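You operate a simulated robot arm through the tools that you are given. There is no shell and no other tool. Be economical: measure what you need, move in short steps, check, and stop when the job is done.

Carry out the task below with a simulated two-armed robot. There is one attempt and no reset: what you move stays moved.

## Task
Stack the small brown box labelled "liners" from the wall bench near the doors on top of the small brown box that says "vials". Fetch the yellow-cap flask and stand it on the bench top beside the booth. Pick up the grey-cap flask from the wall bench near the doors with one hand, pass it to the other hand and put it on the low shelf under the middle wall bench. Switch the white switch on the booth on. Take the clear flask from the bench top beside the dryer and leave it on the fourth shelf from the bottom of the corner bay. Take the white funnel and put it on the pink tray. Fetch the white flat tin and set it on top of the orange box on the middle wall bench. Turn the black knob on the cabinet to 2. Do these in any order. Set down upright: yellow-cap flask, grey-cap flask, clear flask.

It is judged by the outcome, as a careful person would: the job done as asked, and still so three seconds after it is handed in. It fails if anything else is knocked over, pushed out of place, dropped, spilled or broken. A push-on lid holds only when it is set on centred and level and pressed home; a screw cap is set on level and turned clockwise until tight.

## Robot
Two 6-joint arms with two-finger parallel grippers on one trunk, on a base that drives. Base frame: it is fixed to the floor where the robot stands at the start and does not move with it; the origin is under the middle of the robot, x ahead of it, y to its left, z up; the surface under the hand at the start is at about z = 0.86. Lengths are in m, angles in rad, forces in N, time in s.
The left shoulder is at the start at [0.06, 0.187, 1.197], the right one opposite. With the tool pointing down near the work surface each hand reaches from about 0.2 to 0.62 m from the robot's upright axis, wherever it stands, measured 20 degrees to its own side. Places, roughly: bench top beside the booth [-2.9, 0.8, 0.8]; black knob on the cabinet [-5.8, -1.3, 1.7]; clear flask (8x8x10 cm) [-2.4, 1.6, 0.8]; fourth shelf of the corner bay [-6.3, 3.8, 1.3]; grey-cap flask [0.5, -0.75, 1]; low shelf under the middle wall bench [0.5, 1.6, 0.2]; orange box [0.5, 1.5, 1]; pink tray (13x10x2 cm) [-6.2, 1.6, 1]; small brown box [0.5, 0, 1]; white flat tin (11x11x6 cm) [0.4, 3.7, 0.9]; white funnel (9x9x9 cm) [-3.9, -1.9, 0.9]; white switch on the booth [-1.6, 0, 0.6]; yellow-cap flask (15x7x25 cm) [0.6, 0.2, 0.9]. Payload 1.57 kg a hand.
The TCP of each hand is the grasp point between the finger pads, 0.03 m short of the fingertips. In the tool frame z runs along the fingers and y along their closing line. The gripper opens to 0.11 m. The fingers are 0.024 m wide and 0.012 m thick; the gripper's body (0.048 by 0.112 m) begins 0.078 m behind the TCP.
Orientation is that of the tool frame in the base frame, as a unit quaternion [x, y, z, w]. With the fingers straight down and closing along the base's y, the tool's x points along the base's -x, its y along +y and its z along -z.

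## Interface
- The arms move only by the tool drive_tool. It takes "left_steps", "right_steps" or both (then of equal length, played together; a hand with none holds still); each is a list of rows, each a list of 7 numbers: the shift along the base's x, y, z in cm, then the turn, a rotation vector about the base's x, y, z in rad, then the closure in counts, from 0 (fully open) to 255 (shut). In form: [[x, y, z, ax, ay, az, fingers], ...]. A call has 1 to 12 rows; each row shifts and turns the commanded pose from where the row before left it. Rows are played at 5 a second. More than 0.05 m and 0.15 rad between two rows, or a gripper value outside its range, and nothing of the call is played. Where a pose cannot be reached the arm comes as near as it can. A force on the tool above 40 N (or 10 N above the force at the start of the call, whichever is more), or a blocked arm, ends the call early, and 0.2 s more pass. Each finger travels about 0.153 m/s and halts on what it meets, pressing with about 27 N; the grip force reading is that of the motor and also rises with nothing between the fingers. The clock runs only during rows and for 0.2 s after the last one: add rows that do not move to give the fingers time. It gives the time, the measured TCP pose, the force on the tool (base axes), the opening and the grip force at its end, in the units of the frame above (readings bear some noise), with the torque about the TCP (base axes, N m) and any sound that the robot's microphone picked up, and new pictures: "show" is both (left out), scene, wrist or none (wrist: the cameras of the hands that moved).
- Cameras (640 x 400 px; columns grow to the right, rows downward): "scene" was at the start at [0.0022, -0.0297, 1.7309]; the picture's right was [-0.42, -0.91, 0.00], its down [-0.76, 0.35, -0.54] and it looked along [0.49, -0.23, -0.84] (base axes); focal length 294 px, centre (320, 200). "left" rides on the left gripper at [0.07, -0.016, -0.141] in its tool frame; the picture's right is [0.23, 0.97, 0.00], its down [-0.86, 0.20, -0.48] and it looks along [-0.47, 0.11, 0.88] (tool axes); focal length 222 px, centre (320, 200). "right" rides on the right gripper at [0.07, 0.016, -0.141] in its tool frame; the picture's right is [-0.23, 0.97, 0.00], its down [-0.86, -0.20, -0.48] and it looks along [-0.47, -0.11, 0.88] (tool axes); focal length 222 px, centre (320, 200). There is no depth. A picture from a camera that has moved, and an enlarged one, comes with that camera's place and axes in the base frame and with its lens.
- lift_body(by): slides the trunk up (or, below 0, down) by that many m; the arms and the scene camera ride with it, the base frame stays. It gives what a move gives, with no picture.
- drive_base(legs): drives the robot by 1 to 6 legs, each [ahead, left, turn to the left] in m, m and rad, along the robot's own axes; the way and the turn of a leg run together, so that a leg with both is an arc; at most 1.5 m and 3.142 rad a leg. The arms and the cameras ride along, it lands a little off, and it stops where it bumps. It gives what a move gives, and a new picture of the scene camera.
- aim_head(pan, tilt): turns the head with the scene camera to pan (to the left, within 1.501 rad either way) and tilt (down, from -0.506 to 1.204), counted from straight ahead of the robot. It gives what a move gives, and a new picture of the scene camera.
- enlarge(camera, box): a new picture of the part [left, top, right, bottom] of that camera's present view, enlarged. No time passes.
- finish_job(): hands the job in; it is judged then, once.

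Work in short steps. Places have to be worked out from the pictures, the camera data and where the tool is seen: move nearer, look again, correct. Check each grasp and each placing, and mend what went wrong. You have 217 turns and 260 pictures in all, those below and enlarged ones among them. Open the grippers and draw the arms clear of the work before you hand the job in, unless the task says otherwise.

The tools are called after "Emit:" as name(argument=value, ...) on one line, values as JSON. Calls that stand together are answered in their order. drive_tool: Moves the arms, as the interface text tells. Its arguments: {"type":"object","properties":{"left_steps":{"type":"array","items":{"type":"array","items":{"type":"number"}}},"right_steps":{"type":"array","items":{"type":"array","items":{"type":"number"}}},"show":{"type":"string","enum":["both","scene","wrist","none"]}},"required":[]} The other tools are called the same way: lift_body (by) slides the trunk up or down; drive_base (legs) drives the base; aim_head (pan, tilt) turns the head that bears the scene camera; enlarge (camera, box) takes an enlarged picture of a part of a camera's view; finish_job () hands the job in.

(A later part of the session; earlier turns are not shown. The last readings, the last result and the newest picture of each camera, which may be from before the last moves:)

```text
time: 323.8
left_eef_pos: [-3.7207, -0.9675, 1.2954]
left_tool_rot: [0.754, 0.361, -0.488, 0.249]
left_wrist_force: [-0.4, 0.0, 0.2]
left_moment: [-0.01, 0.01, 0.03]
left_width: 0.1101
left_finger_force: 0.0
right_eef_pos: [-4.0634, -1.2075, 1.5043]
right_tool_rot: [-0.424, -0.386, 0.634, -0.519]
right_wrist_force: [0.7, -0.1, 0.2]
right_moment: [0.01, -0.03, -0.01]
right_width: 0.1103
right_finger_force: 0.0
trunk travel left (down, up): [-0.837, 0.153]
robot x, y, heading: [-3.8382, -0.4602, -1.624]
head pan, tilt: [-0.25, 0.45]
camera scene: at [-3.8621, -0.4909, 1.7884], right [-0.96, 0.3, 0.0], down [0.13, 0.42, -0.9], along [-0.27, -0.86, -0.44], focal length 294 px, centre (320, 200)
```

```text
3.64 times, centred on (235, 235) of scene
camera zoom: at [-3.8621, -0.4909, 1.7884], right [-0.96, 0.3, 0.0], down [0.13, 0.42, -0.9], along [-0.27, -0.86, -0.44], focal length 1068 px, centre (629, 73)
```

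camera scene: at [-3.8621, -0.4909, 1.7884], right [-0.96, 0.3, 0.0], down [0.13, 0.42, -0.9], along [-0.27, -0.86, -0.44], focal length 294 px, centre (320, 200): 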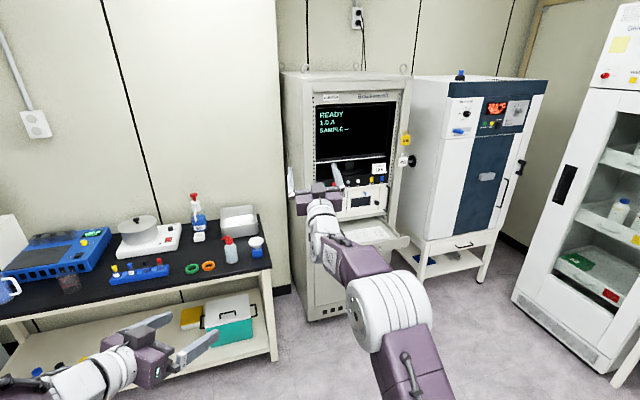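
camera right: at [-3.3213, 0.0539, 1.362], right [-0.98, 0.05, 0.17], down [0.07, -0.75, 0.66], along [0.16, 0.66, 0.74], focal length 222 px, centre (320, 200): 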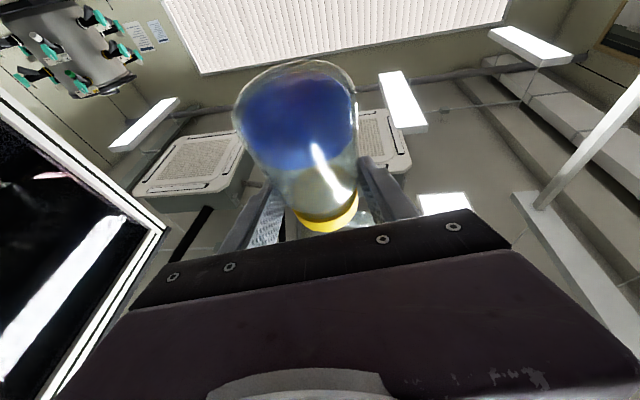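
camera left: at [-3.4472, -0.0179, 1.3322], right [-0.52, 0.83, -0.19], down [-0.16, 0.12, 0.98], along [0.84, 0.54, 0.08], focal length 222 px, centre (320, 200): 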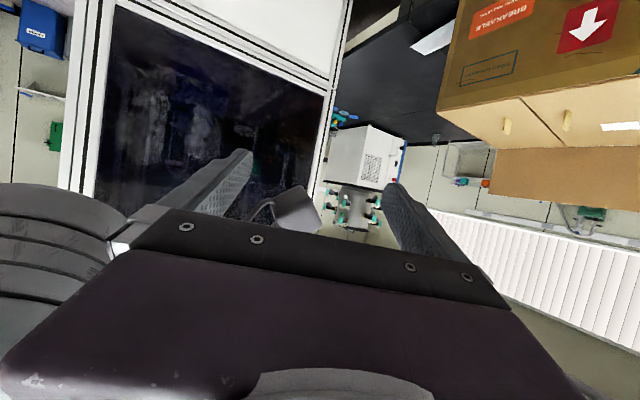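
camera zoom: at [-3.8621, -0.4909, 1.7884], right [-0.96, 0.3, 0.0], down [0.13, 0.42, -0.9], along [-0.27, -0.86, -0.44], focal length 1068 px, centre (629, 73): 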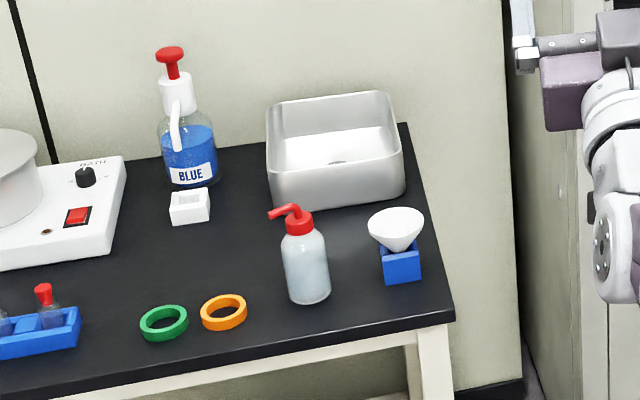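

Funnel stands in a blue holder at ≈(-3.93,-1.86). Turn the right hand to point down (retracting it).

Emit:
drive_tool(right_steps=[[0, 2, -2, 0.145, -0.024, -0.007, 0], [0, 2, -2, 0.145, -0.024, -0.007, 0], [0, 2, -2, 0.145, -0.024, -0.007, 0], [0, 2, -2, 0.145, -0.024, -0.007, 0], [0, 2, -2, 0.145, -0.024, -0.007, 0], [0, 2, -2, 0.145, -0.024, -0.007, 0], [0, 2, -2, 0.145, -0.024, -0.007, 0], [0, 2, -2, 0.145, -0.024, -0.007, 0], [0, 2, -2, 0.145, -0.024, -0.007, 0], [0, 2, -2, 0.145, -0.024, -0.007, 0], [0, 0, -2, 0.145, -0.024, -0.007, 0], [0, 0, -2, 0.145, -0.024, -0.007, 0]], show="none")

Emit:
drive_base(legs=[[0.75, 0, 0.05]])

```text
time: 326.4
left_eef_pos: [-3.7206, -0.9703, 1.2953]
left_tool_rot: [0.755, 0.362, -0.487, 0.248]
left_wrist_force: [0.2, -1.1, -0.4]
left_moment: [-0.01, 0.03, 0.01]
left_width: 0.11
left_finger_force: 0.1
right_eef_pos: [-4.0054, -0.9733, 1.213]
right_tool_rot: [0.756, 0.64, -0.137, 0.006]
right_wrist_force: [0.3, 0.3, 0.2]
right_moment: [-0.01, 0.01, 0.0]
right_width: 0.11
right_finger_force: 0.0
right hand out of reach, approached as far as the arm can: row 9, 10, 11, 12
trunk travel left (down, up): [-0.837, 0.153]
robot x, y, heading: [-3.8356, -0.4649, -1.619]
head pan, tilt: [-0.25, 0.45]
```

```text
time: 330.5
left_eef_pos: [-3.7132, -1.7029, 1.2967]
left_tool_rot: [0.745, 0.381, -0.481, 0.262]
left_wrist_force: [0.0, 0.0, 0.5]
left_moment: [-0.02, 0.03, 0.02]
left_width: 0.1101
left_finger_force: 0.1
right_eef_pos: [-3.9953, -1.7216, 1.2144]
right_tool_rot: [0.739, 0.659, -0.137, 0.012]
right_wrist_force: [-0.4, -0.9, 0.8]
right_moment: [0.0, 0.01, -0.01]
right_width: 0.1103
right_finger_force: 0.0
trunk travel left (down, up): [-0.837, 0.153]
robot x, y, heading: [-3.8527, -1.2036, -1.573]
head pan, tilt: [-0.25, 0.45]
camera scene: at [-3.878, -1.2324, 1.7884], right [-0.97, 0.24, 0.0], down [0.11, 0.42, -0.9], along [-0.22, -0.87, -0.43], focal length 294 px, centre (320, 200)
```

scene: 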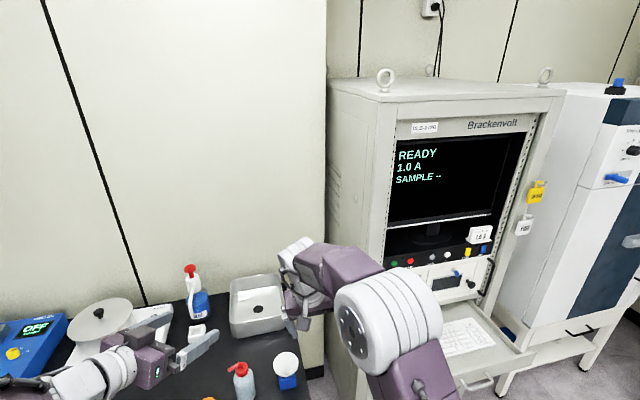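

Drive 0.11 closer, straighten the right tool and move above the funnel for a wrist look.

Emit:
drive_base(legs=[[0.11, 0, 0]])

Emit:
drive_tool(right_steps=[[1.4, -0.8, -2, 0.1, -0.094, 0, 0], [1.4, -0.8, -2, 0.1, -0.094, 0, 0], [1.4, -0.8, -2, 0, 0, 0, 0], [1.4, -0.8, -2, 0, 0, 0, 0], [1.4, -0.8, -2, 0, 0, 0, 0], [0, 0, 0, 0, 0, 0, 0]], show="wrist")

```text
time: 331.7
left_eef_pos: [-3.7128, -1.8112, 1.2968]
left_tool_rot: [0.744, 0.381, -0.481, 0.264]
left_wrist_force: [0.4, 0.5, -0.4]
left_moment: [-0.01, 0.04, 0.0]
left_width: 0.1099
left_finger_force: 0.0
right_eef_pos: [-3.9955, -1.8281, 1.2158]
right_tool_rot: [0.738, 0.66, -0.139, 0.012]
right_wrist_force: [0.3, 0.6, 0.4]
right_moment: [-0.01, 0.02, -0.01]
right_width: 0.11
right_finger_force: 0.1
trunk travel left (down, up): [-0.837, 0.153]
robot x, y, heading: [-3.8504, -1.3131, -1.568]
head pan, tilt: [-0.25, 0.45]
camera scene: at [-3.8778, -1.3397, 1.7885], right [-0.97, 0.24, 0.0], down [0.11, 0.42, -0.9], along [-0.22, -0.87, -0.43], focal length 294 px, centre (320, 200)
```

scene: 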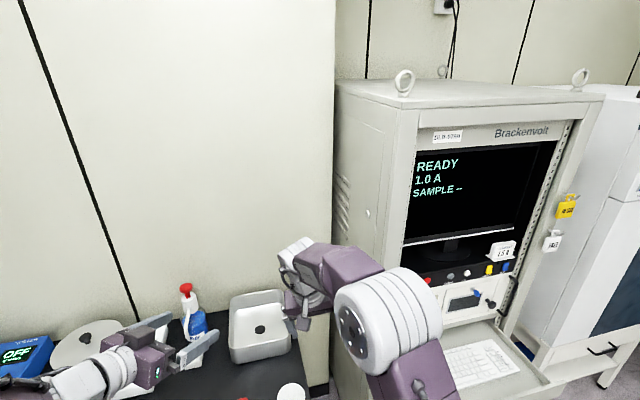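

```text
time: 333.1
left_eef_pos: [-3.712, -1.8131, 1.2957]
left_tool_rot: [0.745, 0.382, -0.48, 0.262]
left_wrist_force: [-0.1, -0.4, 0.2]
left_moment: [-0.02, -0.03, 0.02]
left_width: 0.1099
left_finger_force: 0.1
right_eef_pos: [-3.9387, -1.8508, 1.1279]
right_tool_rot: [0.741, 0.659, -0.125, -0.008]
right_wrist_force: [0.1, 0.3, -0.1]
right_moment: [-0.01, 0.02, -0.02]
right_width: 0.1101
right_finger_force: 0.1
right hand out of reach, approached as far as the arm can: row 1, 2
trunk travel left (down, up): [-0.837, 0.153]
robot x, y, heading: [-3.8526, -1.3164, -1.565]
head pan, tilt: [-0.25, 0.45]
camera right: at [-3.8901, -1.7628, 1.251], right [0.93, -0.35, -0.13], down [-0.19, -0.74, 0.65], along [-0.32, -0.58, -0.75], focal length 222 px, centre (320, 200)
```

right: 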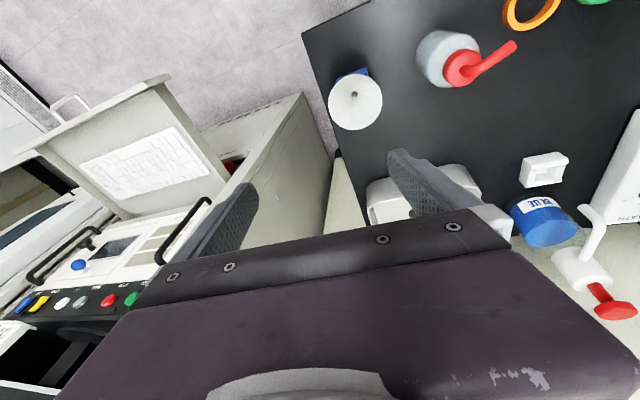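

Funnel rim centre ≈(-3.923,-1.872), z≈0.86. Lower to just above and level the tool.

Emit:
drive_tool(right_steps=[[0.3, -0.4, -3.5, 0, 0, 0, 0], [0.3, -0.4, -3.5, 0.051, -0.065, 0, 0], [0.3, -0.4, -3.5, 0.051, -0.065, 0, 0], [0.3, -0.4, -3.5, 0.051, -0.065, 0, 0], [0.3, -0.4, -3, 0, 0, 0, 0], [0, 0, 0, 0, 0, 0, 0]], show="wrist")

```text
time: 334.5
left_eef_pos: [-3.7125, -1.8134, 1.2953]
left_tool_rot: [0.745, 0.382, -0.48, 0.263]
left_wrist_force: [-0.8, 0.1, -0.5]
left_moment: [0.0, 0.01, 0.03]
left_width: 0.1099
left_finger_force: 0.0
right_eef_pos: [-3.941, -1.8046, 0.9436]
right_tool_rot: [0.745, 0.663, -0.071, -0.001]
right_wrist_force: [0.9, 0.0, -1.2]
right_moment: [-0.01, -0.01, 0.01]
right_width: 0.1098
right_finger_force: 0.1
right hand out of reach, approached as far as the arm can: row 2, 3, 4
trunk travel left (down, up): [-0.837, 0.153]
robot x, y, heading: [-3.8538, -1.3168, -1.565]
head pan, tilt: [-0.25, 0.45]
camera right: at [-3.9025, -1.7257, 1.0759], right [0.94, -0.34, -0.07], down [-0.24, -0.78, 0.58], along [-0.25, -0.53, -0.81], focal length 222 px, centre (320, 200)
```

right: 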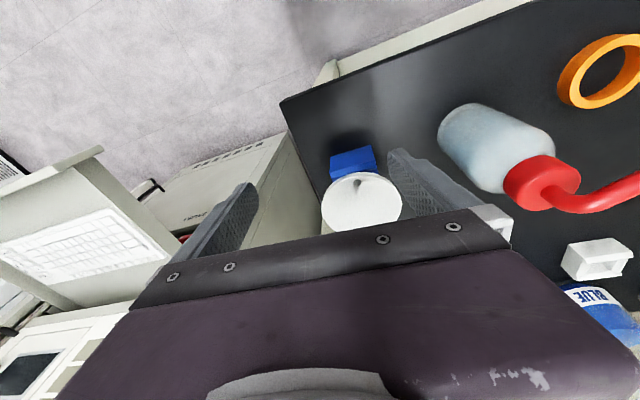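

The funnel is ~7 cm further out; drive the base forward 0.07 (plenty of clearance) and nudge sideways.

Emit:
drive_base(legs=[[0.075, 0, 0]])

Emit:
drive_tool(right_steps=[[1, 0, 0, 0.05, -0.04, 0, 0], [1, 0, 0, 0.05, -0.04, 0, 0], [0, 0, 0, 0, 0, 0, 0]], show="wrist")

```text
time: 335.5
left_eef_pos: [-3.7114, -1.8807, 1.2977]
left_tool_rot: [0.744, 0.38, -0.482, 0.264]
left_wrist_force: [-0.1, 0.6, 0.3]
left_moment: [-0.03, 0.01, 0.03]
left_width: 0.1106
left_finger_force: 0.0
right_eef_pos: [-3.9405, -1.8755, 0.9463]
right_tool_rot: [0.745, 0.663, -0.074, 0.002]
right_wrist_force: [0.3, 0.5, -0.4]
right_moment: [-0.06, -0.04, 0.01]
right_width: 0.11
right_finger_force: 0.1
trunk travel left (down, up): [-0.837, 0.153]
robot x, y, heading: [-3.8575, -1.3888, -1.57]
head pan, tilt: [-0.25, 0.45]
camera scene: at [-3.8776, -1.4089, 1.7886], right [-0.97, 0.24, 0.0], down [0.11, 0.42, -0.9], along [-0.22, -0.88, -0.43], focal length 294 px, centre (320, 200)
```

scene: 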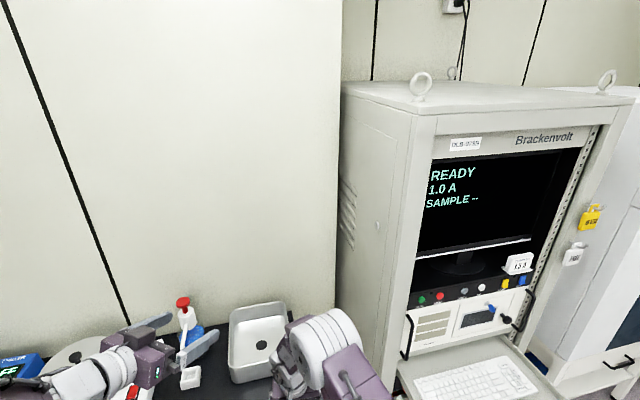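

```text
time: 336.3
left_eef_pos: [-3.7114, -1.8891, 1.294]
left_tool_rot: [0.745, 0.381, -0.481, 0.261]
left_wrist_force: [-0.2, -0.7, -0.5]
left_moment: [-0.01, -0.05, -0.01]
left_width: 0.1099
left_finger_force: 0.0
right_eef_pos: [-3.9366, -1.862, 0.9379]
right_tool_rot: [0.745, 0.664, -0.061, -0.006]
right_wrist_force: [-0.1, -0.2, 0.3]
right_moment: [0.05, -0.05, 0.0]
right_width: 0.11
right_finger_force: 0.1
right hand out of reach, approached as far as the arm can: row 1, 2
trunk travel left (down, up): [-0.837, 0.153]
robot x, y, heading: [-3.8549, -1.3871, -1.564]
head pan, tilt: [-0.25, 0.45]
camera right: at [-3.8994, -1.785, 1.0718], right [0.94, -0.34, -0.07], down [-0.25, -0.79, 0.56], along [-0.24, -0.51, -0.82], focal length 222 px, centre (320, 200)
```

right: 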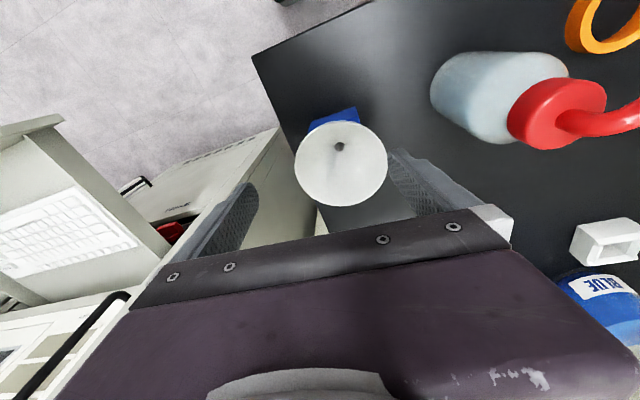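

Close to centred; shift +1.4 cm x, -1 cm y without rotating, and lower to rim level.

Emit:
drive_tool(right_steps=[[1.4, -1, -1, 0, 0, 0, 0], [0, 0, -2, 0, 0, 0, 0], [0, 0, -2, 0, 0, 0, 0], [0, 0, -2, 0, 0, 0, 0], [0, 0, 0, 0, 0, 0, 0]], show="wrist")

```text
time: 337.5
left_eef_pos: [-3.7111, -1.8875, 1.2965]
left_tool_rot: [0.745, 0.381, -0.481, 0.262]
left_wrist_force: [-0.3, -0.4, 0.1]
left_moment: [0.0, 0.0, 0.02]
left_width: 0.1097
left_finger_force: 0.0
right_eef_pos: [-3.9226, -1.8713, 0.8677]
right_tool_rot: [0.745, 0.664, -0.061, -0.004]
right_wrist_force: [0.5, 0.1, -0.1]
right_moment: [-0.01, -0.04, 0.01]
right_width: 0.1099
right_finger_force: 0.1
trunk travel left (down, up): [-0.837, 0.153]
robot x, y, heading: [-3.8568, -1.3884, -1.568]
head pan, tilt: [-0.25, 0.45]
camera right: at [-3.8851, -1.7938, 1.0013], right [0.94, -0.34, -0.07], down [-0.24, -0.79, 0.57], along [-0.25, -0.51, -0.82], focal length 222 px, centre (320, 200)
```

right: 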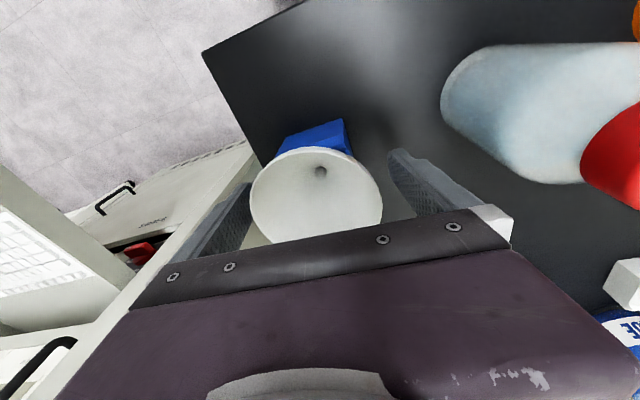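

Centred on the rim. Close and lift gently.

Emit:
drive_tool(right_steps=[[0, 0, 0, 0, 0, 0, 40], [0, 0, 0, 0, 0, 0, 90], [0, 0, 0, 0, 0, 0, 90], [0, 0, 1, 0, 0, 0, 90], [0, 0, 2, 0, 0, 0, 90], [0, 0, 3, 0, 0, 0, 90], [0, 0, 4, 0, 0, 0, 90], [0, 0, 4, 0, 0, 0, 90], [0, 0, 0, 0, 0, 0, 90]], show="wrist")

```text
time: 339.5
left_eef_pos: [-3.7116, -1.8867, 1.2947]
left_tool_rot: [0.745, 0.381, -0.48, 0.262]
left_wrist_force: [-0.4, 0.6, 0.0]
left_moment: [0.01, -0.04, 0.02]
left_width: 0.1099
left_finger_force: 0.1
right_eef_pos: [-3.9268, -1.8566, 1.0009]
right_tool_rot: [0.744, 0.664, -0.071, -0.005]
right_wrist_force: [0.2, -0.6, -1.0]
right_moment: [0.05, 0.0, 0.02]
right_width: 0.0817
right_finger_force: 27.1
right hand out of reach, approached as far as the arm can: row 7, 8
trunk travel left (down, up): [-0.837, 0.153]
robot x, y, heading: [-3.8549, -1.3874, -1.568]
head pan, tilt: [-0.25, 0.45]
camera right: at [-3.8873, -1.7778, 1.1331], right [0.94, -0.34, -0.08], down [-0.24, -0.78, 0.58], along [-0.26, -0.52, -0.81], focal length 222 px, centre (320, 200)
```

right: 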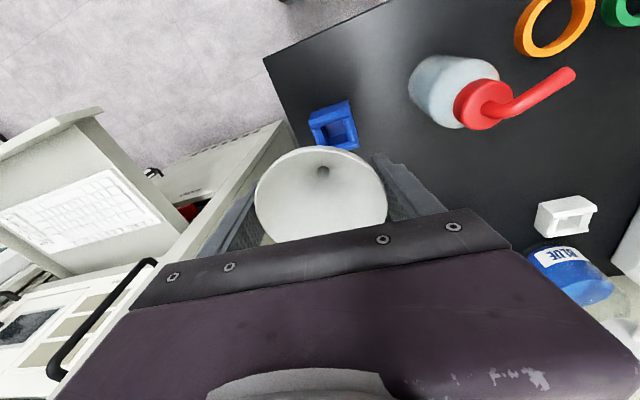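

Funnel held; its holder stayed put. Back off, turn to face the cabinet (-x) and approach for a look.

Emit:
drive_base(legs=[[-0.6, 0, 0], [0, 0, -1.57], [1.0, 0, 0]])

Emit:
aim_head(pan=0.3, tilt=0.1)

```text
time: 351.6
left_eef_pos: [-5.3805, -0.9162, 1.2961]
left_tool_rot: [0.793, -0.266, -0.524, -0.16]
left_wrist_force: [-1.1, -0.2, -0.5]
left_moment: [-0.01, 0.02, -0.01]
left_width: 0.11
left_finger_force: 0.0
right_eef_pos: [-5.3464, -0.7021, 1.0014]
right_tool_rot: [0.995, -0.068, -0.047, -0.054]
right_wrist_force: [0.4, -0.8, 0.3]
right_moment: [-0.01, 0.01, 0.01]
right_width: 0.0811
right_finger_force: 27.1
trunk travel left (down, up): [-0.837, 0.153]
robot x, y, heading: [-4.8756, -0.7809, 3.125]
head pan, tilt: [-0.25, 0.45]
camera scene: at [-4.9075, -0.7618, 1.7884], right [0.27, 0.96, 0.0], down [0.42, -0.12, -0.9], along [-0.87, 0.24, -0.43], focal length 294 px, centre (320, 200)
```

scene: 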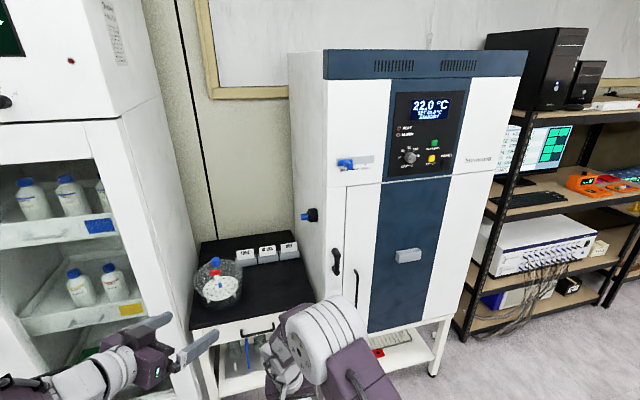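

```text
time: 352.6
left_eef_pos: [-5.3805, -0.9165, 1.296]
left_tool_rot: [0.794, -0.266, -0.523, -0.161]
left_wrist_force: [0.4, 0.2, -0.6]
left_moment: [-0.01, -0.02, 0.01]
left_width: 0.1099
left_finger_force: 0.0
right_eef_pos: [-5.3463, -0.7015, 1.0017]
right_tool_rot: [0.995, -0.068, -0.046, -0.054]
right_wrist_force: [0.3, 0.0, 0.1]
right_moment: [-0.01, 0.04, -0.02]
right_width: 0.0811
right_finger_force: 27.0
trunk travel left (down, up): [-0.837, 0.153]
robot x, y, heading: [-4.8767, -0.7876, 3.124]
head pan, tilt: [0.3, 0.099]
camera scene: at [-4.9083, -0.8116, 1.8209], right [-0.28, 0.96, 0.0], down [0.1, 0.03, -0.99], along [-0.96, -0.28, -0.1], focal length 294 px, centre (320, 200)
```

scene: 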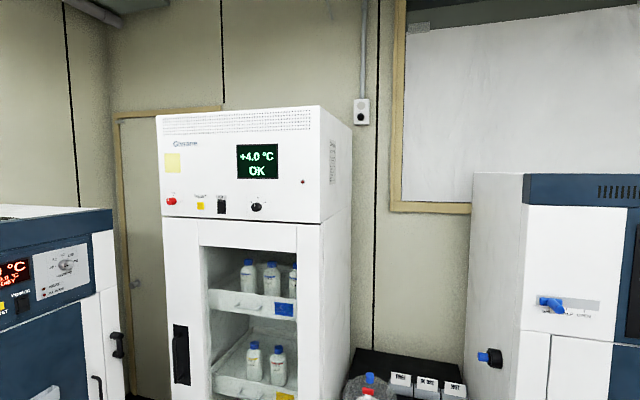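

Emit:
enlarge(camera="scene", box=[155, 130, 335, 230])

```text
3.56 times, centred on (245, 180) of scene
camera zoom: at [-4.9083, -0.8116, 1.8209], right [-0.28, 0.96, 0.0], down [0.1, 0.03, -0.99], along [-0.96, -0.28, -0.1], focal length 1044 px, centre (587, 271)
```

zoom: 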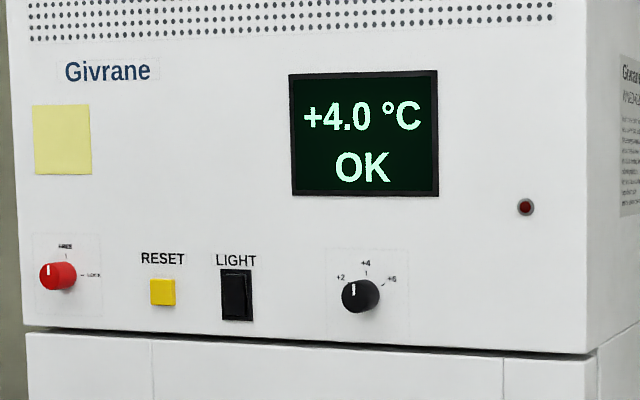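

The black knob (now at +4) is at ≈(-5.80,-1.297,1.70); it needs ~45° counter-clockwise to +2. Raise the trunk and orient the left hand to point at the panel.

Emit:
lift_body(by=0.15)

Emit:
drive_tool(left_steps=[[-1, 0, 3, 0, 0, 0.125, 120], [-1, 0, 3, 0, 0, 0.125, 120], [-1, 0, 3, 0, 0, 0.125, 120], [-1, 0, 3, 0, 0, 0.125, 120], [-1, 0, 3, 0, 0, 0.12, 120], [-1, 0, 3, 0, 0.138, 0, 120], [-1, 0, 3, 0, 0.138, 0, 120], [-1, 0, 3, 0, 0.138, 0, 120], [-1, 0, 1.4, 0, 0, 0, 120], [0, 0, 0, 0, 0, 0, 120]], show="none")

Emit:
drive_base(legs=[[0, 0.42, 0.0], [0.08, 0, 0.015]])

```text
time: 354.3
left_eef_pos: [-5.3807, -0.9165, 1.4449]
left_tool_rot: [0.793, -0.266, -0.524, -0.161]
left_wrist_force: [0.1, 1.1, 0.4]
left_moment: [0.0, -0.01, 0.0]
left_width: 0.11
left_finger_force: 0.0
right_eef_pos: [-5.346, -0.7024, 1.1516]
right_tool_rot: [0.995, -0.069, -0.046, -0.053]
right_wrist_force: [-0.4, 0.4, 0.6]
right_moment: [0.02, -0.02, 0.0]
right_width: 0.081
right_finger_force: 27.3
trunk travel left (down, up): [-0.987, 0.003]
robot x, y, heading: [-4.8789, -0.7845, 3.127]
head pan, tilt: [0.3, 0.099]
```

```text
time: 356.5
left_eef_pos: [-5.4674, -0.9211, 1.6857]
left_tool_rot: [-0.684, 0.054, 0.727, 0.006]
left_wrist_force: [0.3, -0.4, 0.0]
left_moment: [-0.02, 0.0, 0.01]
left_width: 0.0582
left_finger_force: 0.1
left hand out of reach, approached as far as the arm can: row 4, 5
right_eef_pos: [-5.3453, -0.7018, 1.1515]
right_tool_rot: [0.995, -0.068, -0.047, -0.053]
right_wrist_force: [0.4, 0.4, -0.8]
right_moment: [-0.03, 0.0, -0.02]
right_width: 0.0811
right_finger_force: 26.9
trunk travel left (down, up): [-0.987, 0.003]
robot x, y, heading: [-4.8767, -0.7876, 3.128]
head pan, tilt: [0.3, 0.099]
```

```text
time: 359.8
left_eef_pos: [-5.5437, -1.3336, 1.6913]
left_tool_rot: [-0.68, 0.053, 0.731, 0.004]
left_wrist_force: [1.0, 0.0, -0.1]
left_moment: [-0.02, -0.08, 0.01]
left_width: 0.0582
left_finger_force: 0.0
right_eef_pos: [-5.427, -1.1178, 1.1562]
right_tool_rot: [0.995, -0.068, -0.051, -0.052]
right_wrist_force: [0.7, -0.8, 0.3]
right_moment: [0.0, 0.11, -0.01]
right_width: 0.0809
right_finger_force: 26.7
trunk travel left (down, up): [-0.987, 0.003]
robot x, y, heading: [-4.9699, -1.2027, 3.125]
head pan, tilt: [0.3, 0.099]
camera scene: at [-4.9805, -1.2272, 1.9713], right [-0.28, 0.96, 0.0], down [0.09, 0.03, -1.0], along [-0.96, -0.28, -0.09], focal length 294 px, centre (320, 200)
```

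scene: 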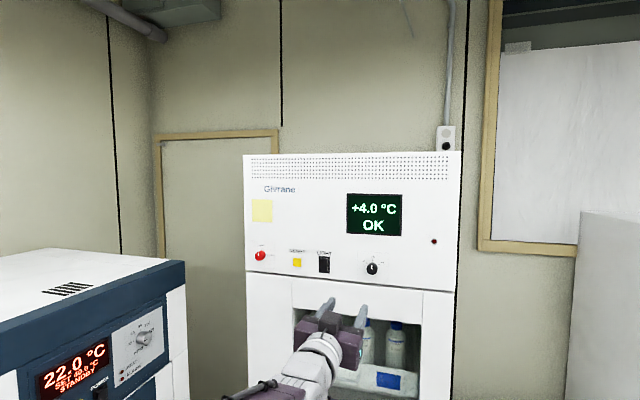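

Knob triangulates to (-5.836,-1.316,1.694). Correct aim, move y +1.8 cm, and drive forward 0.15; then view from the left wrist.

Emit:
drive_tool(left_steps=[[0, 1, 0, 0, -0.035, 0.04, 120], [0, 0.8, 0.2, 0, -0.035, 0.04, 120], [0, 0, 0, 0, 0, 0, 120]], show="none")

Emit:
drive_base(legs=[[0.15, 0, 0.015]])

Emit:
enlarge(camera="left", box=[160, 60, 480, 260])

```text
time: 360.6
left_eef_pos: [-5.5571, -1.3189, 1.6885]
left_tool_rot: [0.711, -0.025, -0.702, 0.022]
left_wrist_force: [0.6, 0.0, -0.5]
left_moment: [0.03, -0.03, 0.0]
left_width: 0.0581
left_finger_force: 0.0
right_eef_pos: [-5.4338, -1.1192, 1.1517]
right_tool_rot: [0.995, -0.068, -0.047, -0.053]
right_wrist_force: [0.2, -0.3, -1.1]
right_moment: [-0.03, 0.0, -0.03]
right_width: 0.0811
right_finger_force: 26.8
trunk travel left (down, up): [-0.987, 0.003]
robot x, y, heading: [-4.9685, -1.2045, 3.122]
head pan, tilt: [0.3, 0.099]
```

```text
time: 361.9
left_eef_pos: [-5.6989, -1.3276, 1.6898]
left_tool_rot: [0.71, -0.02, -0.703, 0.028]
left_wrist_force: [0.4, 0.0, 0.2]
left_moment: [0.03, 0.01, -0.02]
left_width: 0.058
left_finger_force: 0.1
right_eef_pos: [-5.5812, -1.1249, 1.1522]
right_tool_rot: [0.996, -0.059, -0.049, -0.053]
right_wrist_force: [0.3, 0.1, -0.7]
right_moment: [0.0, 0.02, 0.01]
right_width: 0.081
right_finger_force: 27.2
trunk travel left (down, up): [-0.987, 0.003]
robot x, y, heading: [-5.1183, -1.2011, 3.142]
head pan, tilt: [0.3, 0.099]
camera scene: at [-5.1406, -1.2279, 1.9711], right [-0.29, 0.96, 0.0], down [0.09, 0.03, -1.0], along [-0.95, -0.29, -0.1], focal length 294 px, centre (320, 200)
```

scene: 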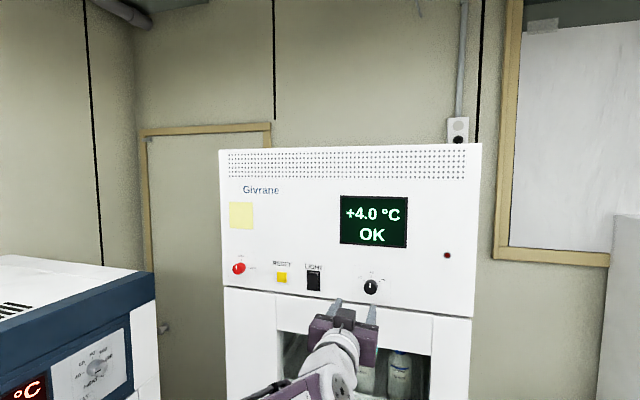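

```text
2.00 times, centred on (320, 160) of left
camera zoom: at [-5.5577, -1.3148, 1.6221], right [0.01, -0.99, -0.16], down [0.47, -0.14, 0.87], along [-0.88, -0.09, 0.46], focal length 444 px, centre (320, 280)
```

zoom: 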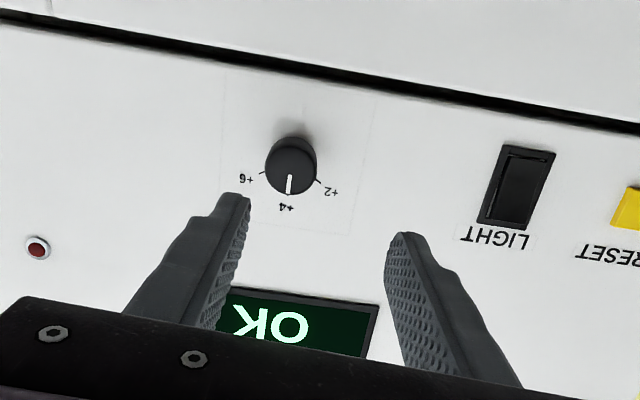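

Knob centre ≈(-5.836,-1.312,1.692); +2 is ~60° CCW. Shift, pre-roll the hand clockwise slightly, and advance so the tips straddle the knob.

Emit:
drive_tool(left_steps=[[0, 1.5, 0.2, -0.13, 0, 0, 120], [-3, 0, 0, -0.13, 0, 0, 120], [-3, 0, 0, -0.13, 0, 0, 120], [-3, 0, 0, 0, 0, 0, 120], [-1.5, 0, 0, 0, 0, 0, 120], [0, 0, 0, 0, 0, 0, 120]], show="none")

Emit:
enlarge(camera="left", box=[160, 60, 480, 260])

```text
time: 363.3
left_eef_pos: [-5.8059, -1.3126, 1.6887]
left_tool_rot: [0.692, -0.155, -0.685, 0.165]
left_wrist_force: [0.5, 0.1, 0.0]
left_moment: [0.04, 0.02, 0.01]
left_width: 0.0584
left_finger_force: 0.0
right_eef_pos: [-5.5858, -1.1263, 1.1522]
right_tool_rot: [0.996, -0.059, -0.046, -0.054]
right_wrist_force: [0.2, 0.3, 0.6]
right_moment: [-0.02, 0.01, 0.02]
right_width: 0.081
right_finger_force: 26.8
trunk travel left (down, up): [-0.987, 0.003]
robot x, y, heading: [-5.1181, -1.2014, 3.142]
head pan, tilt: [0.3, 0.099]
```

```text
2.00 times, centred on (320, 160) of left
camera zoom: at [-5.6652, -1.3267, 1.6209], right [0.02, -0.97, 0.23], down [0.47, 0.21, 0.86], along [-0.88, 0.09, 0.46], focal length 444 px, centre (320, 280)
```

zoom: 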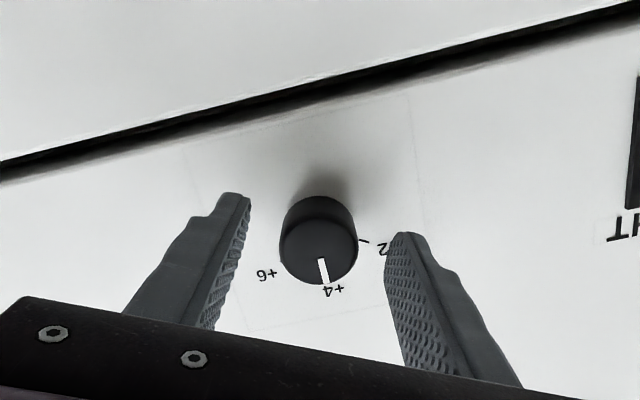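

Advance 1.6 cm, close on the knob.

Emit:
drive_tool(left_steps=[[-1, 0, 0.2, 0, 0, 0, 120], [-0.6, 0, 0, 0, 0, 0, 120], [0, 0, 0, 0, 0, 0, 255], [0, 0, 0, 0, 0, 0, 255], [0, 0, 0, 0, 0, 0, 255]], show="none")

```text
time: 364.5
left_eef_pos: [-5.8176, -1.3111, 1.6933]
left_tool_rot: [0.692, -0.155, -0.686, 0.165]
left_wrist_force: [16.9, 4.3, -10.3]
left_moment: [0.04, -0.39, -1.31]
left_width: 0.0316
left_finger_force: 40.4
right_eef_pos: [-5.5813, -1.1239, 1.153]
right_tool_rot: [0.996, -0.06, -0.049, -0.053]
right_wrist_force: [-0.7, -1.1, 0.0]
right_moment: [0.02, -0.04, 0.0]
right_width: 0.0807
right_finger_force: 26.7
trunk travel left (down, up): [-0.987, 0.003]
robot x, y, heading: [-5.1169, -1.2014, 3.142]
head pan, tilt: [0.3, 0.099]
```

Knob gripped (3.2 cm). Rotate +60° about x (CCW).

Emit:
drive_tool(left_steps=[[0.2, 0, 0, 0.13, 0, 0, 255], [0, 0, 0, 0.13, 0, 0, 255], [0, 0, 0, 0.13, 0, 0, 255], [0, 0, 0, 0.13, 0, 0, 255], [0, 0, 0, 0.13, 0, 0, 255], [0, 0, 0, 0.13, 0, 0, 255], [0, 0, 0, 0.13, 0, 0, 255], [0, 0, 0, 0.14, 0, 0, 255], [0, 0, 0, 0, 0, 0, 255]], show="none")

Emit:
enlarge(camera="left", box=[160, 60, 480, 260])

```text
time: 366.5
left_eef_pos: [-5.8182, -1.3153, 1.6937]
left_tool_rot: [0.681, 0.209, -0.672, -0.205]
left_wrist_force: [10.8, -1.2, -3.9]
left_moment: [0.0, 1.07, -0.05]
left_width: 0.0317
left_finger_force: 40.4
right_eef_pos: [-5.5826, -1.1271, 1.1525]
right_tool_rot: [0.996, -0.059, -0.049, -0.053]
right_wrist_force: [0.2, -0.4, -0.1]
right_moment: [-0.01, -0.01, 0.01]
right_width: 0.0805
right_finger_force: 27.5
trunk travel left (down, up): [-0.987, 0.003]
robot x, y, heading: [-5.1182, -1.1991, 3.138]
head pan, tilt: [0.3, 0.099]
```

```text
2.00 times, centred on (320, 160) of left
camera zoom: at [-5.6773, -1.2615, 1.6488], right [0.01, -0.68, -0.73], down [0.47, -0.64, 0.6], along [-0.88, -0.36, 0.31], focal length 444 px, centre (320, 280)
```

zoom: 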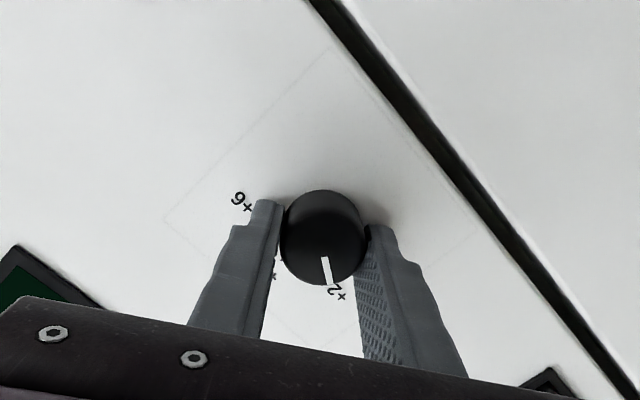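

Pointer now lines up with "+2". Release and back off.

Emit:
drive_tool(left_steps=[[0, 0, 0, 0, 0, 0, 150], [0, 0, 0, 0, 0, 0, 110], [1, 0, 0, 0, 0, 0, 110], [3, 0, 0, 0, 0, 0, 110], [3, 0, 0, 0, 0, 0, 110], [3, 0, 0, 0, 0, 0, 110], [3, 0, 0, 0, 0, 0, 110], [0, 0, 0, 0, 0, 0, 110]], show="none")

Emit:
enlarge(camera="scene", box=[260, 220, 440, 320])

```text
time: 368.3
left_eef_pos: [-5.6919, -1.3146, 1.6906]
left_tool_rot: [0.682, 0.21, -0.671, -0.204]
left_wrist_force: [1.0, -0.3, -0.2]
left_moment: [-0.01, 0.0, -0.02]
left_width: 0.0627
left_finger_force: 0.1
right_eef_pos: [-5.5861, -1.1253, 1.1522]
right_tool_rot: [0.996, -0.059, -0.047, -0.055]
right_wrist_force: [0.3, -0.3, 0.4]
right_moment: [-0.03, -0.02, 0.03]
right_width: 0.0803
right_finger_force: 26.9
trunk travel left (down, up): [-0.987, 0.003]
robot x, y, heading: [-5.1192, -1.2018, 3.14]
head pan, tilt: [0.3, 0.099]
```

```text
3.56 times, centred on (350, 270) of scene
camera zoom: at [-5.1456, -1.2289, 1.971], right [-0.29, 0.96, 0.0], down [0.09, 0.03, -1.0], along [-0.95, -0.29, -0.1], focal length 1044 px, centre (213, -49)
```

zoom: 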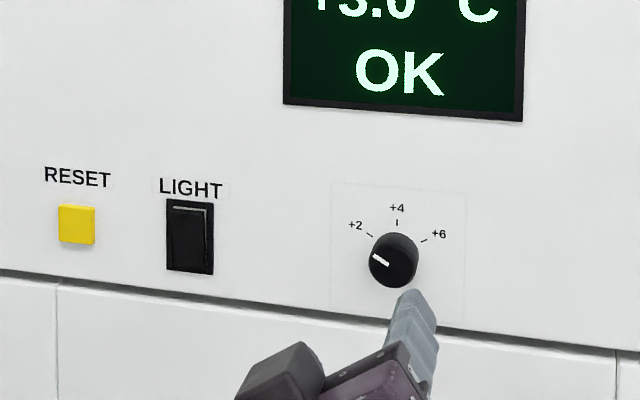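

Knob at +2 (display already changing). Now to the pink tray: drive right along x≈-5.0 toward y≈1.5.

Emit:
drive_base(legs=[[-0.2, 0, 0], [0, -1.4, 0], [0, -1.35, 0]])

Emit:
aim_head(pan=0.0, tilt=0.4)

```text
time: 377.9
left_eef_pos: [-5.5208, 0.1819, 1.6901]
left_tool_rot: [0.68, 0.215, -0.672, -0.201]
left_wrist_force: [0.6, -1.2, -0.8]
left_moment: [-0.02, -0.01, -0.01]
left_width: 0.0627
left_finger_force: 0.0
right_eef_pos: [-5.4179, 0.3738, 1.1519]
right_tool_rot: [0.996, -0.052, -0.048, -0.056]
right_wrist_force: [0.6, 0.5, 0.0]
right_moment: [-0.02, 0.01, -0.01]
right_width: 0.08
right_finger_force: 27.7
trunk travel left (down, up): [-0.987, 0.003]
robot x, y, heading: [-4.9539, 0.3081, -3.129]
head pan, tilt: [0.3, 0.099]
stopped in leg 3: the robot was blocked; the commanded pose is now the measured one
camera scene: at [-4.976, 0.2753, 1.971], right [-0.31, 0.95, 0.0], down [0.09, 0.03, -1.0], along [-0.95, -0.3, -0.1], focal length 294 px, centre (320, 200)
```

scene: 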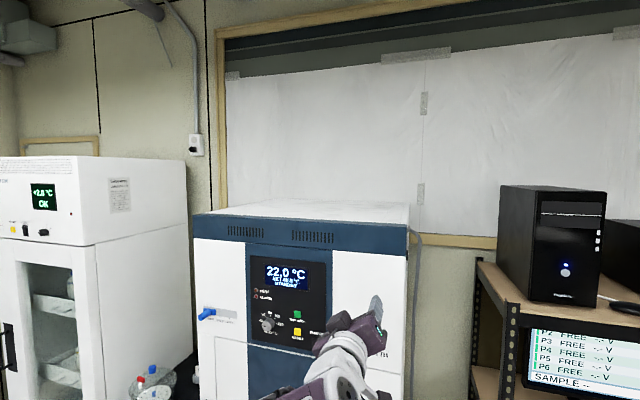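

```text
time: 378.8
left_eef_pos: [-5.5234, 0.1906, 1.6899]
left_tool_rot: [0.681, 0.214, -0.672, -0.199]
left_wrist_force: [0.3, 0.7, -0.4]
left_moment: [0.03, -0.02, 0.01]
left_width: 0.0624
left_finger_force: 0.0
right_eef_pos: [-5.419, 0.3788, 1.1522]
right_tool_rot: [0.996, -0.053, -0.047, -0.052]
right_wrist_force: [0.3, -0.2, -0.7]
right_moment: [-0.02, 0.01, 0.02]
right_width: 0.0799
right_finger_force: 27.1
trunk travel left (down, up): [-0.987, 0.003]
robot x, y, heading: [-4.9525, 0.3072, -3.13]
head pan, tilt: [0.0, 0.4]
camera scene: at [-4.9841, 0.3108, 1.9431], right [-0.01, 1.0, 0.0], down [0.39, 0.0, -0.92], along [-0.92, -0.01, -0.39], focal length 294 px, centre (320, 200)
```

scene: 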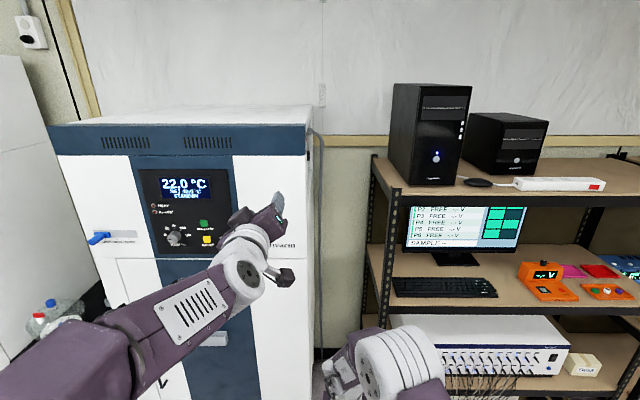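

Blocked by the island's end (x≈-4.87). I'll back up, turn to face +y, and go through the lane at x≈-5.35 with the left hand pulled in.

Emit:
drive_tool(left_steps=[[2, 0, -2, -0.1, 0, 0, 110], [2, 0, -2, -0.12, 0, 0, 110], [2, 0, -3, -0.12, 0, 0, 110], [2, 0, -3, -0.12, 0, 0, 110], [2, 0, -3, -0.12, 0, 0, 110]], show="none")

Emit:
drive_base(legs=[[0, 0.35, 0], [0, 0, -1.57], [0, 0.42, 0], [1.4, 0, 0]])

```text
time: 379.9
left_eef_pos: [-5.428, 0.1877, 1.5661]
left_tool_rot: [0.711, 0.012, -0.703, 0.003]
left_wrist_force: [-0.8, -0.4, 0.0]
left_moment: [0.01, -0.03, -0.02]
left_width: 0.0627
left_finger_force: 0.0
left hand out of reach, approached as far as the arm can: row 5
right_eef_pos: [-5.4199, 0.3761, 1.1521]
right_tool_rot: [0.996, -0.053, -0.048, -0.054]
right_wrist_force: [0.1, 0.7, -0.4]
right_moment: [-0.01, -0.02, -0.03]
right_width: 0.0799
right_finger_force: 27.0
trunk travel left (down, up): [-0.987, 0.003]
robot x, y, heading: [-4.9507, 0.3114, -3.127]
head pan, tilt: [0.0, 0.4]
```

```text
time: 394.8
left_eef_pos: [-5.4771, 1.8299, 1.5682]
left_tool_rot: [0.509, -0.496, -0.498, -0.497]
left_wrist_force: [0.6, -0.4, 0.1]
left_moment: [0.01, 0.0, 0.0]
left_width: 0.0622
left_finger_force: 0.1
right_eef_pos: [-5.2895, 1.8202, 1.1519]
right_tool_rot: [-0.664, 0.744, -0.005, 0.071]
right_wrist_force: [-0.2, 0.3, 0.2]
right_moment: [0.0, -0.03, -0.02]
right_width: 0.0775
right_finger_force: 27.3
trunk travel left (down, up): [-0.987, 0.003]
robot x, y, heading: [-5.3643, 1.3508, 1.573]
head pan, tilt: [0.0, 0.4]
camera scene: at [-5.363, 1.3843, 1.9431], right [1.0, 0.0, 0.0], down [0.0, -0.39, -0.92], along [0.0, 0.92, -0.39], focal length 294 px, centre (320, 200)
```

scene: 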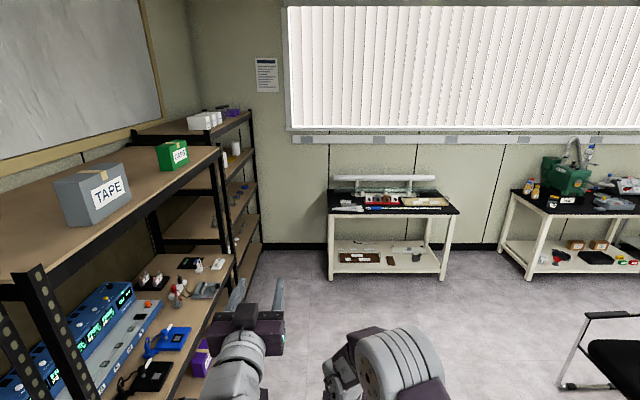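

Face the rack next. First tuck the left hand (pitch down, back) and tilt the right hand forward ~50° so it can enter between shelves; then turn left and lower the trunk.

Emit:
drive_tool(left_steps=[[-1, -1, 0, -0.148, 0, 0, 0], [-1, -1, 0, -0.148, 0, 0, 0], [-1, -1, 0, -0.148, 0, 0, 0], [-1, -1, 0, -0.148, 0, 0, 0], [-1, -1, 0, -0.148, 0, 0, 0], [-1, -1, 0, -0.148, 0, 0, 0], [-1, -1, 0, -0.148, 0, 0, 0], [0, 0, 0, 0, 0, 0, 0]], right_steps=[[0, 1.5, 0, 0.143, -0.017, 0.0145, 100], [0, 1.5, 0, 0.143, -0.017, 0.0145, 100], [0, 1.5, 0, 0.143, -0.017, 0.0145, 100], [0, 1.5, 0, 0.143, -0.017, 0.0145, 100], [0, 1.5, 0, 0.143, -0.017, 0.0145, 100], [0, 1.5, 0, 0.143, -0.017, 0.0145, 100], [0, 0, 0, 0, 0, 0, 100], [0, 0, 0, 0, 0, 0, 100]], show="none")

Emit:
drive_base(legs=[[0.15, -0.05, 0], [0, 0, 1.57]])

Emit:
lift_body(by=-0.17)

Emit:
aim_head(pan=-0.1, tilt=0.7)

```text
time: 396.6
left_eef_pos: [-5.4794, 1.7584, 1.5371]
left_tool_rot: [0.691, -0.671, -0.205, -0.173]
left_wrist_force: [0.9, 0.5, -0.6]
left_moment: [-0.01, -0.02, 0.0]
left_width: 0.11
left_finger_force: 0.1
left hand out of reach, approached as far as the arm can: row 3, 4, 5, 6, 7
right_eef_pos: [-5.2911, 1.912, 1.151]
right_tool_rot: [-0.604, 0.645, 0.275, 0.378]
right_wrist_force: [-0.1, -0.3, -0.3]
right_moment: [-0.03, 0.02, -0.04]
right_width: 0.0773
right_finger_force: 27.0
trunk travel left (down, up): [-0.987, 0.003]
robot x, y, heading: [-5.3593, 1.3541, 1.573]
head pan, tilt: [0.0, 0.4]
```

```text
time: 401.8
left_eef_pos: [-5.7246, 1.406, 1.5378]
left_tool_rot: [0.963, -0.004, -0.268, 0.018]
left_wrist_force: [-0.2, 0.1, 0.6]
left_moment: [-0.01, 0.01, 0.0]
left_width: 0.1099
left_finger_force: 0.1
right_eef_pos: [-5.8674, 1.5999, 1.1492]
right_tool_rot: [0.883, -0.045, -0.459, -0.08]
right_wrist_force: [0.1, 0.2, -0.7]
right_moment: [-0.01, -0.01, -0.01]
right_width: 0.0763
right_finger_force: 27.0
trunk travel left (down, up): [-0.987, 0.003]
robot x, y, heading: [-5.309, 1.511, 3.109]
head pan, tilt: [0.0, 0.4]
camera scene: at [-5.3451, 1.5105, 1.943], right [0.03, 1.0, 0.0], down [0.39, -0.01, -0.92], along [-0.92, 0.03, -0.39], focal length 294 px, centre (320, 200)
```

scene: 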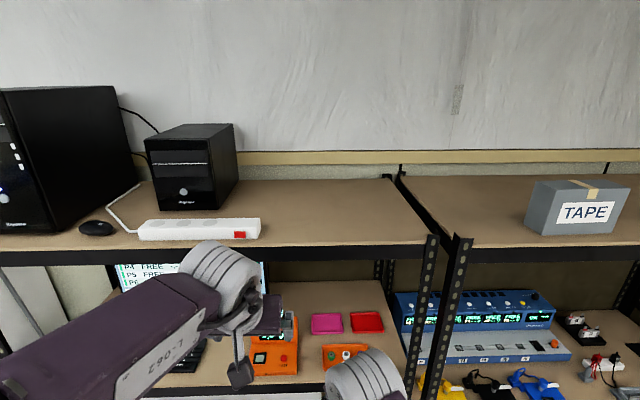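

```text
time: 403.7
left_eef_pos: [-5.7229, 1.4049, 1.3676]
left_tool_rot: [0.963, -0.004, -0.268, 0.019]
left_wrist_force: [0.0, 0.5, -0.8]
left_moment: [0.02, 0.01, -0.03]
left_width: 0.1098
left_finger_force: 0.1
right_eef_pos: [-5.8678, 1.5998, 0.98]
right_tool_rot: [0.883, -0.044, -0.46, -0.08]
right_wrist_force: [-0.6, 0.3, -0.3]
right_moment: [-0.01, 0.0, -0.01]
right_width: 0.0759
right_finger_force: 27.3
trunk travel left (down, up): [-0.817, 0.173]
robot x, y, heading: [-5.3114, 1.5075, 3.109]
head pan, tilt: [0.0, 0.4]
```

```text
time: 404.5
left_eef_pos: [-5.724, 1.4061, 1.368]
left_tool_rot: [0.963, -0.004, -0.268, 0.018]
left_wrist_force: [0.2, 0.2, -0.3]
left_moment: [0.04, 0.01, -0.01]
left_width: 0.1102
left_finger_force: 0.1
right_eef_pos: [-5.8676, 1.5992, 0.9813]
right_tool_rot: [0.884, -0.045, -0.459, -0.081]
right_wrist_force: [0.8, 0.7, 1.2]
right_moment: [0.01, -0.01, -0.03]
right_width: 0.0757
right_finger_force: 26.6
trunk travel left (down, up): [-0.817, 0.173]
robot x, y, heading: [-5.3086, 1.5109, 3.108]
head pan, tilt: [-0.099, 0.7]
camera scene: at [-5.3366, 1.5182, 1.7463], right [0.13, 0.99, 0.0], down [0.64, -0.08, -0.77], along [-0.76, 0.1, -0.64], focal length 294 px, centre (320, 200)
```

scene: 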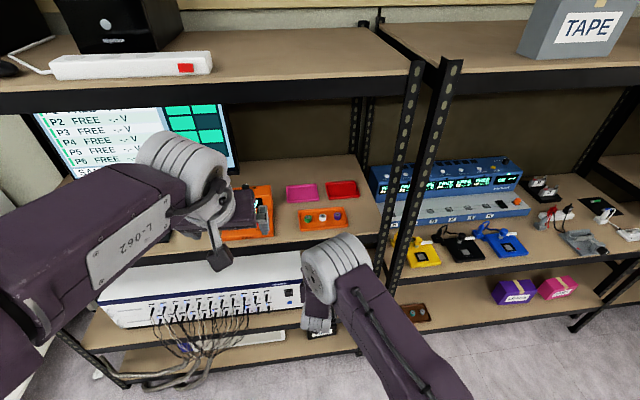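

Pink tray is at ≈(-6.25,1.57) on the shelf (z≈1.0). Raise the right hand 15 cm, drive forward 0.2, then check.

Emit:
drive_tool(right_steps=[[0, -1, 4, 0, 0, 0, 100], [0, -1, 4, 0, 0, 0, 100], [0, -1, 4, 0, 0, 0, 100], [0, -1, 3, 0, 0, 0, 100], [0, 0, 0, 0, 0, 0, 100]], show="none")

Emit:
drive_base(legs=[[0.2, 0, 0]])

Emit:
enlarge(camera="right", box=[0, 0, 640, 400])

```text
time: 405.7
left_eef_pos: [-5.724, 1.4063, 1.3659]
left_tool_rot: [0.963, -0.004, -0.268, 0.018]
left_wrist_force: [0.0, 0.7, -0.2]
left_moment: [0.03, 0.02, -0.01]
left_width: 0.1105
left_finger_force: 0.0
right_eef_pos: [-5.8679, 1.5608, 1.1299]
right_tool_rot: [0.883, -0.044, -0.46, -0.08]
right_wrist_force: [-0.9, 0.9, -1.0]
right_moment: [0.02, 0.0, -0.03]
right_width: 0.0755
right_finger_force: 27.0
trunk travel left (down, up): [-0.817, 0.173]
robot x, y, heading: [-5.3114, 1.5103, 3.107]
head pan, tilt: [-0.099, 0.7]
```

```text
time: 407.3
left_eef_pos: [-5.9283, 1.4137, 1.3687]
left_tool_rot: [0.963, -0.004, -0.269, 0.019]
left_wrist_force: [0.8, 0.0, 0.4]
left_moment: [0.01, 0.01, 0.01]
left_width: 0.11
left_finger_force: 0.0
right_eef_pos: [-6.075, 1.5686, 1.1312]
right_tool_rot: [0.882, -0.045, -0.461, -0.081]
right_wrist_force: [-0.3, -0.9, -1.0]
right_moment: [-0.01, 0.0, 0.02]
right_width: 0.0753
right_finger_force: 26.8
trunk travel left (down, up): [-0.817, 0.173]
robot x, y, heading: [-5.5223, 1.5157, 3.107]
head pan, tilt: [-0.099, 0.7]
camera scene: at [-5.5417, 1.5248, 1.7463], right [0.13, 0.99, 0.0], down [0.64, -0.08, -0.77], along [-0.76, 0.1, -0.64], focal length 294 px, centre (320, 200)
```

scene: 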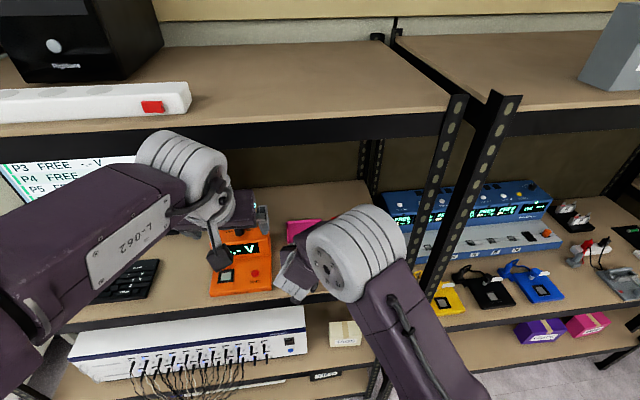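

```text
1.00 times, centred on (320, 200) of right (not enlarged: the box is as wide or as high as the picture)
camera zoom: at [-5.9244, 1.525, 1.1525], right [-0.28, -0.96, 0.09], down [-0.07, 0.11, 0.99], along [-0.96, 0.27, -0.1], focal length 222 px, centre (320, 200)
```

zoom: 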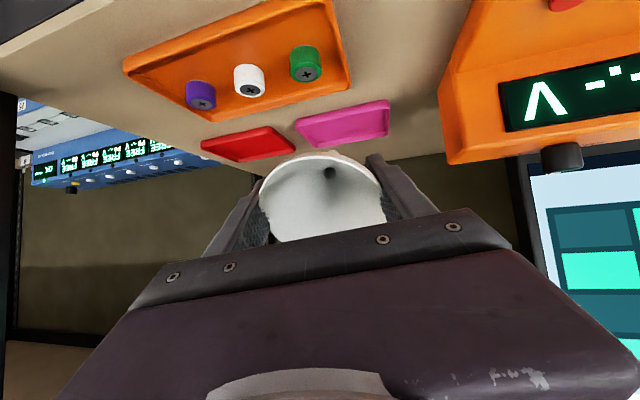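

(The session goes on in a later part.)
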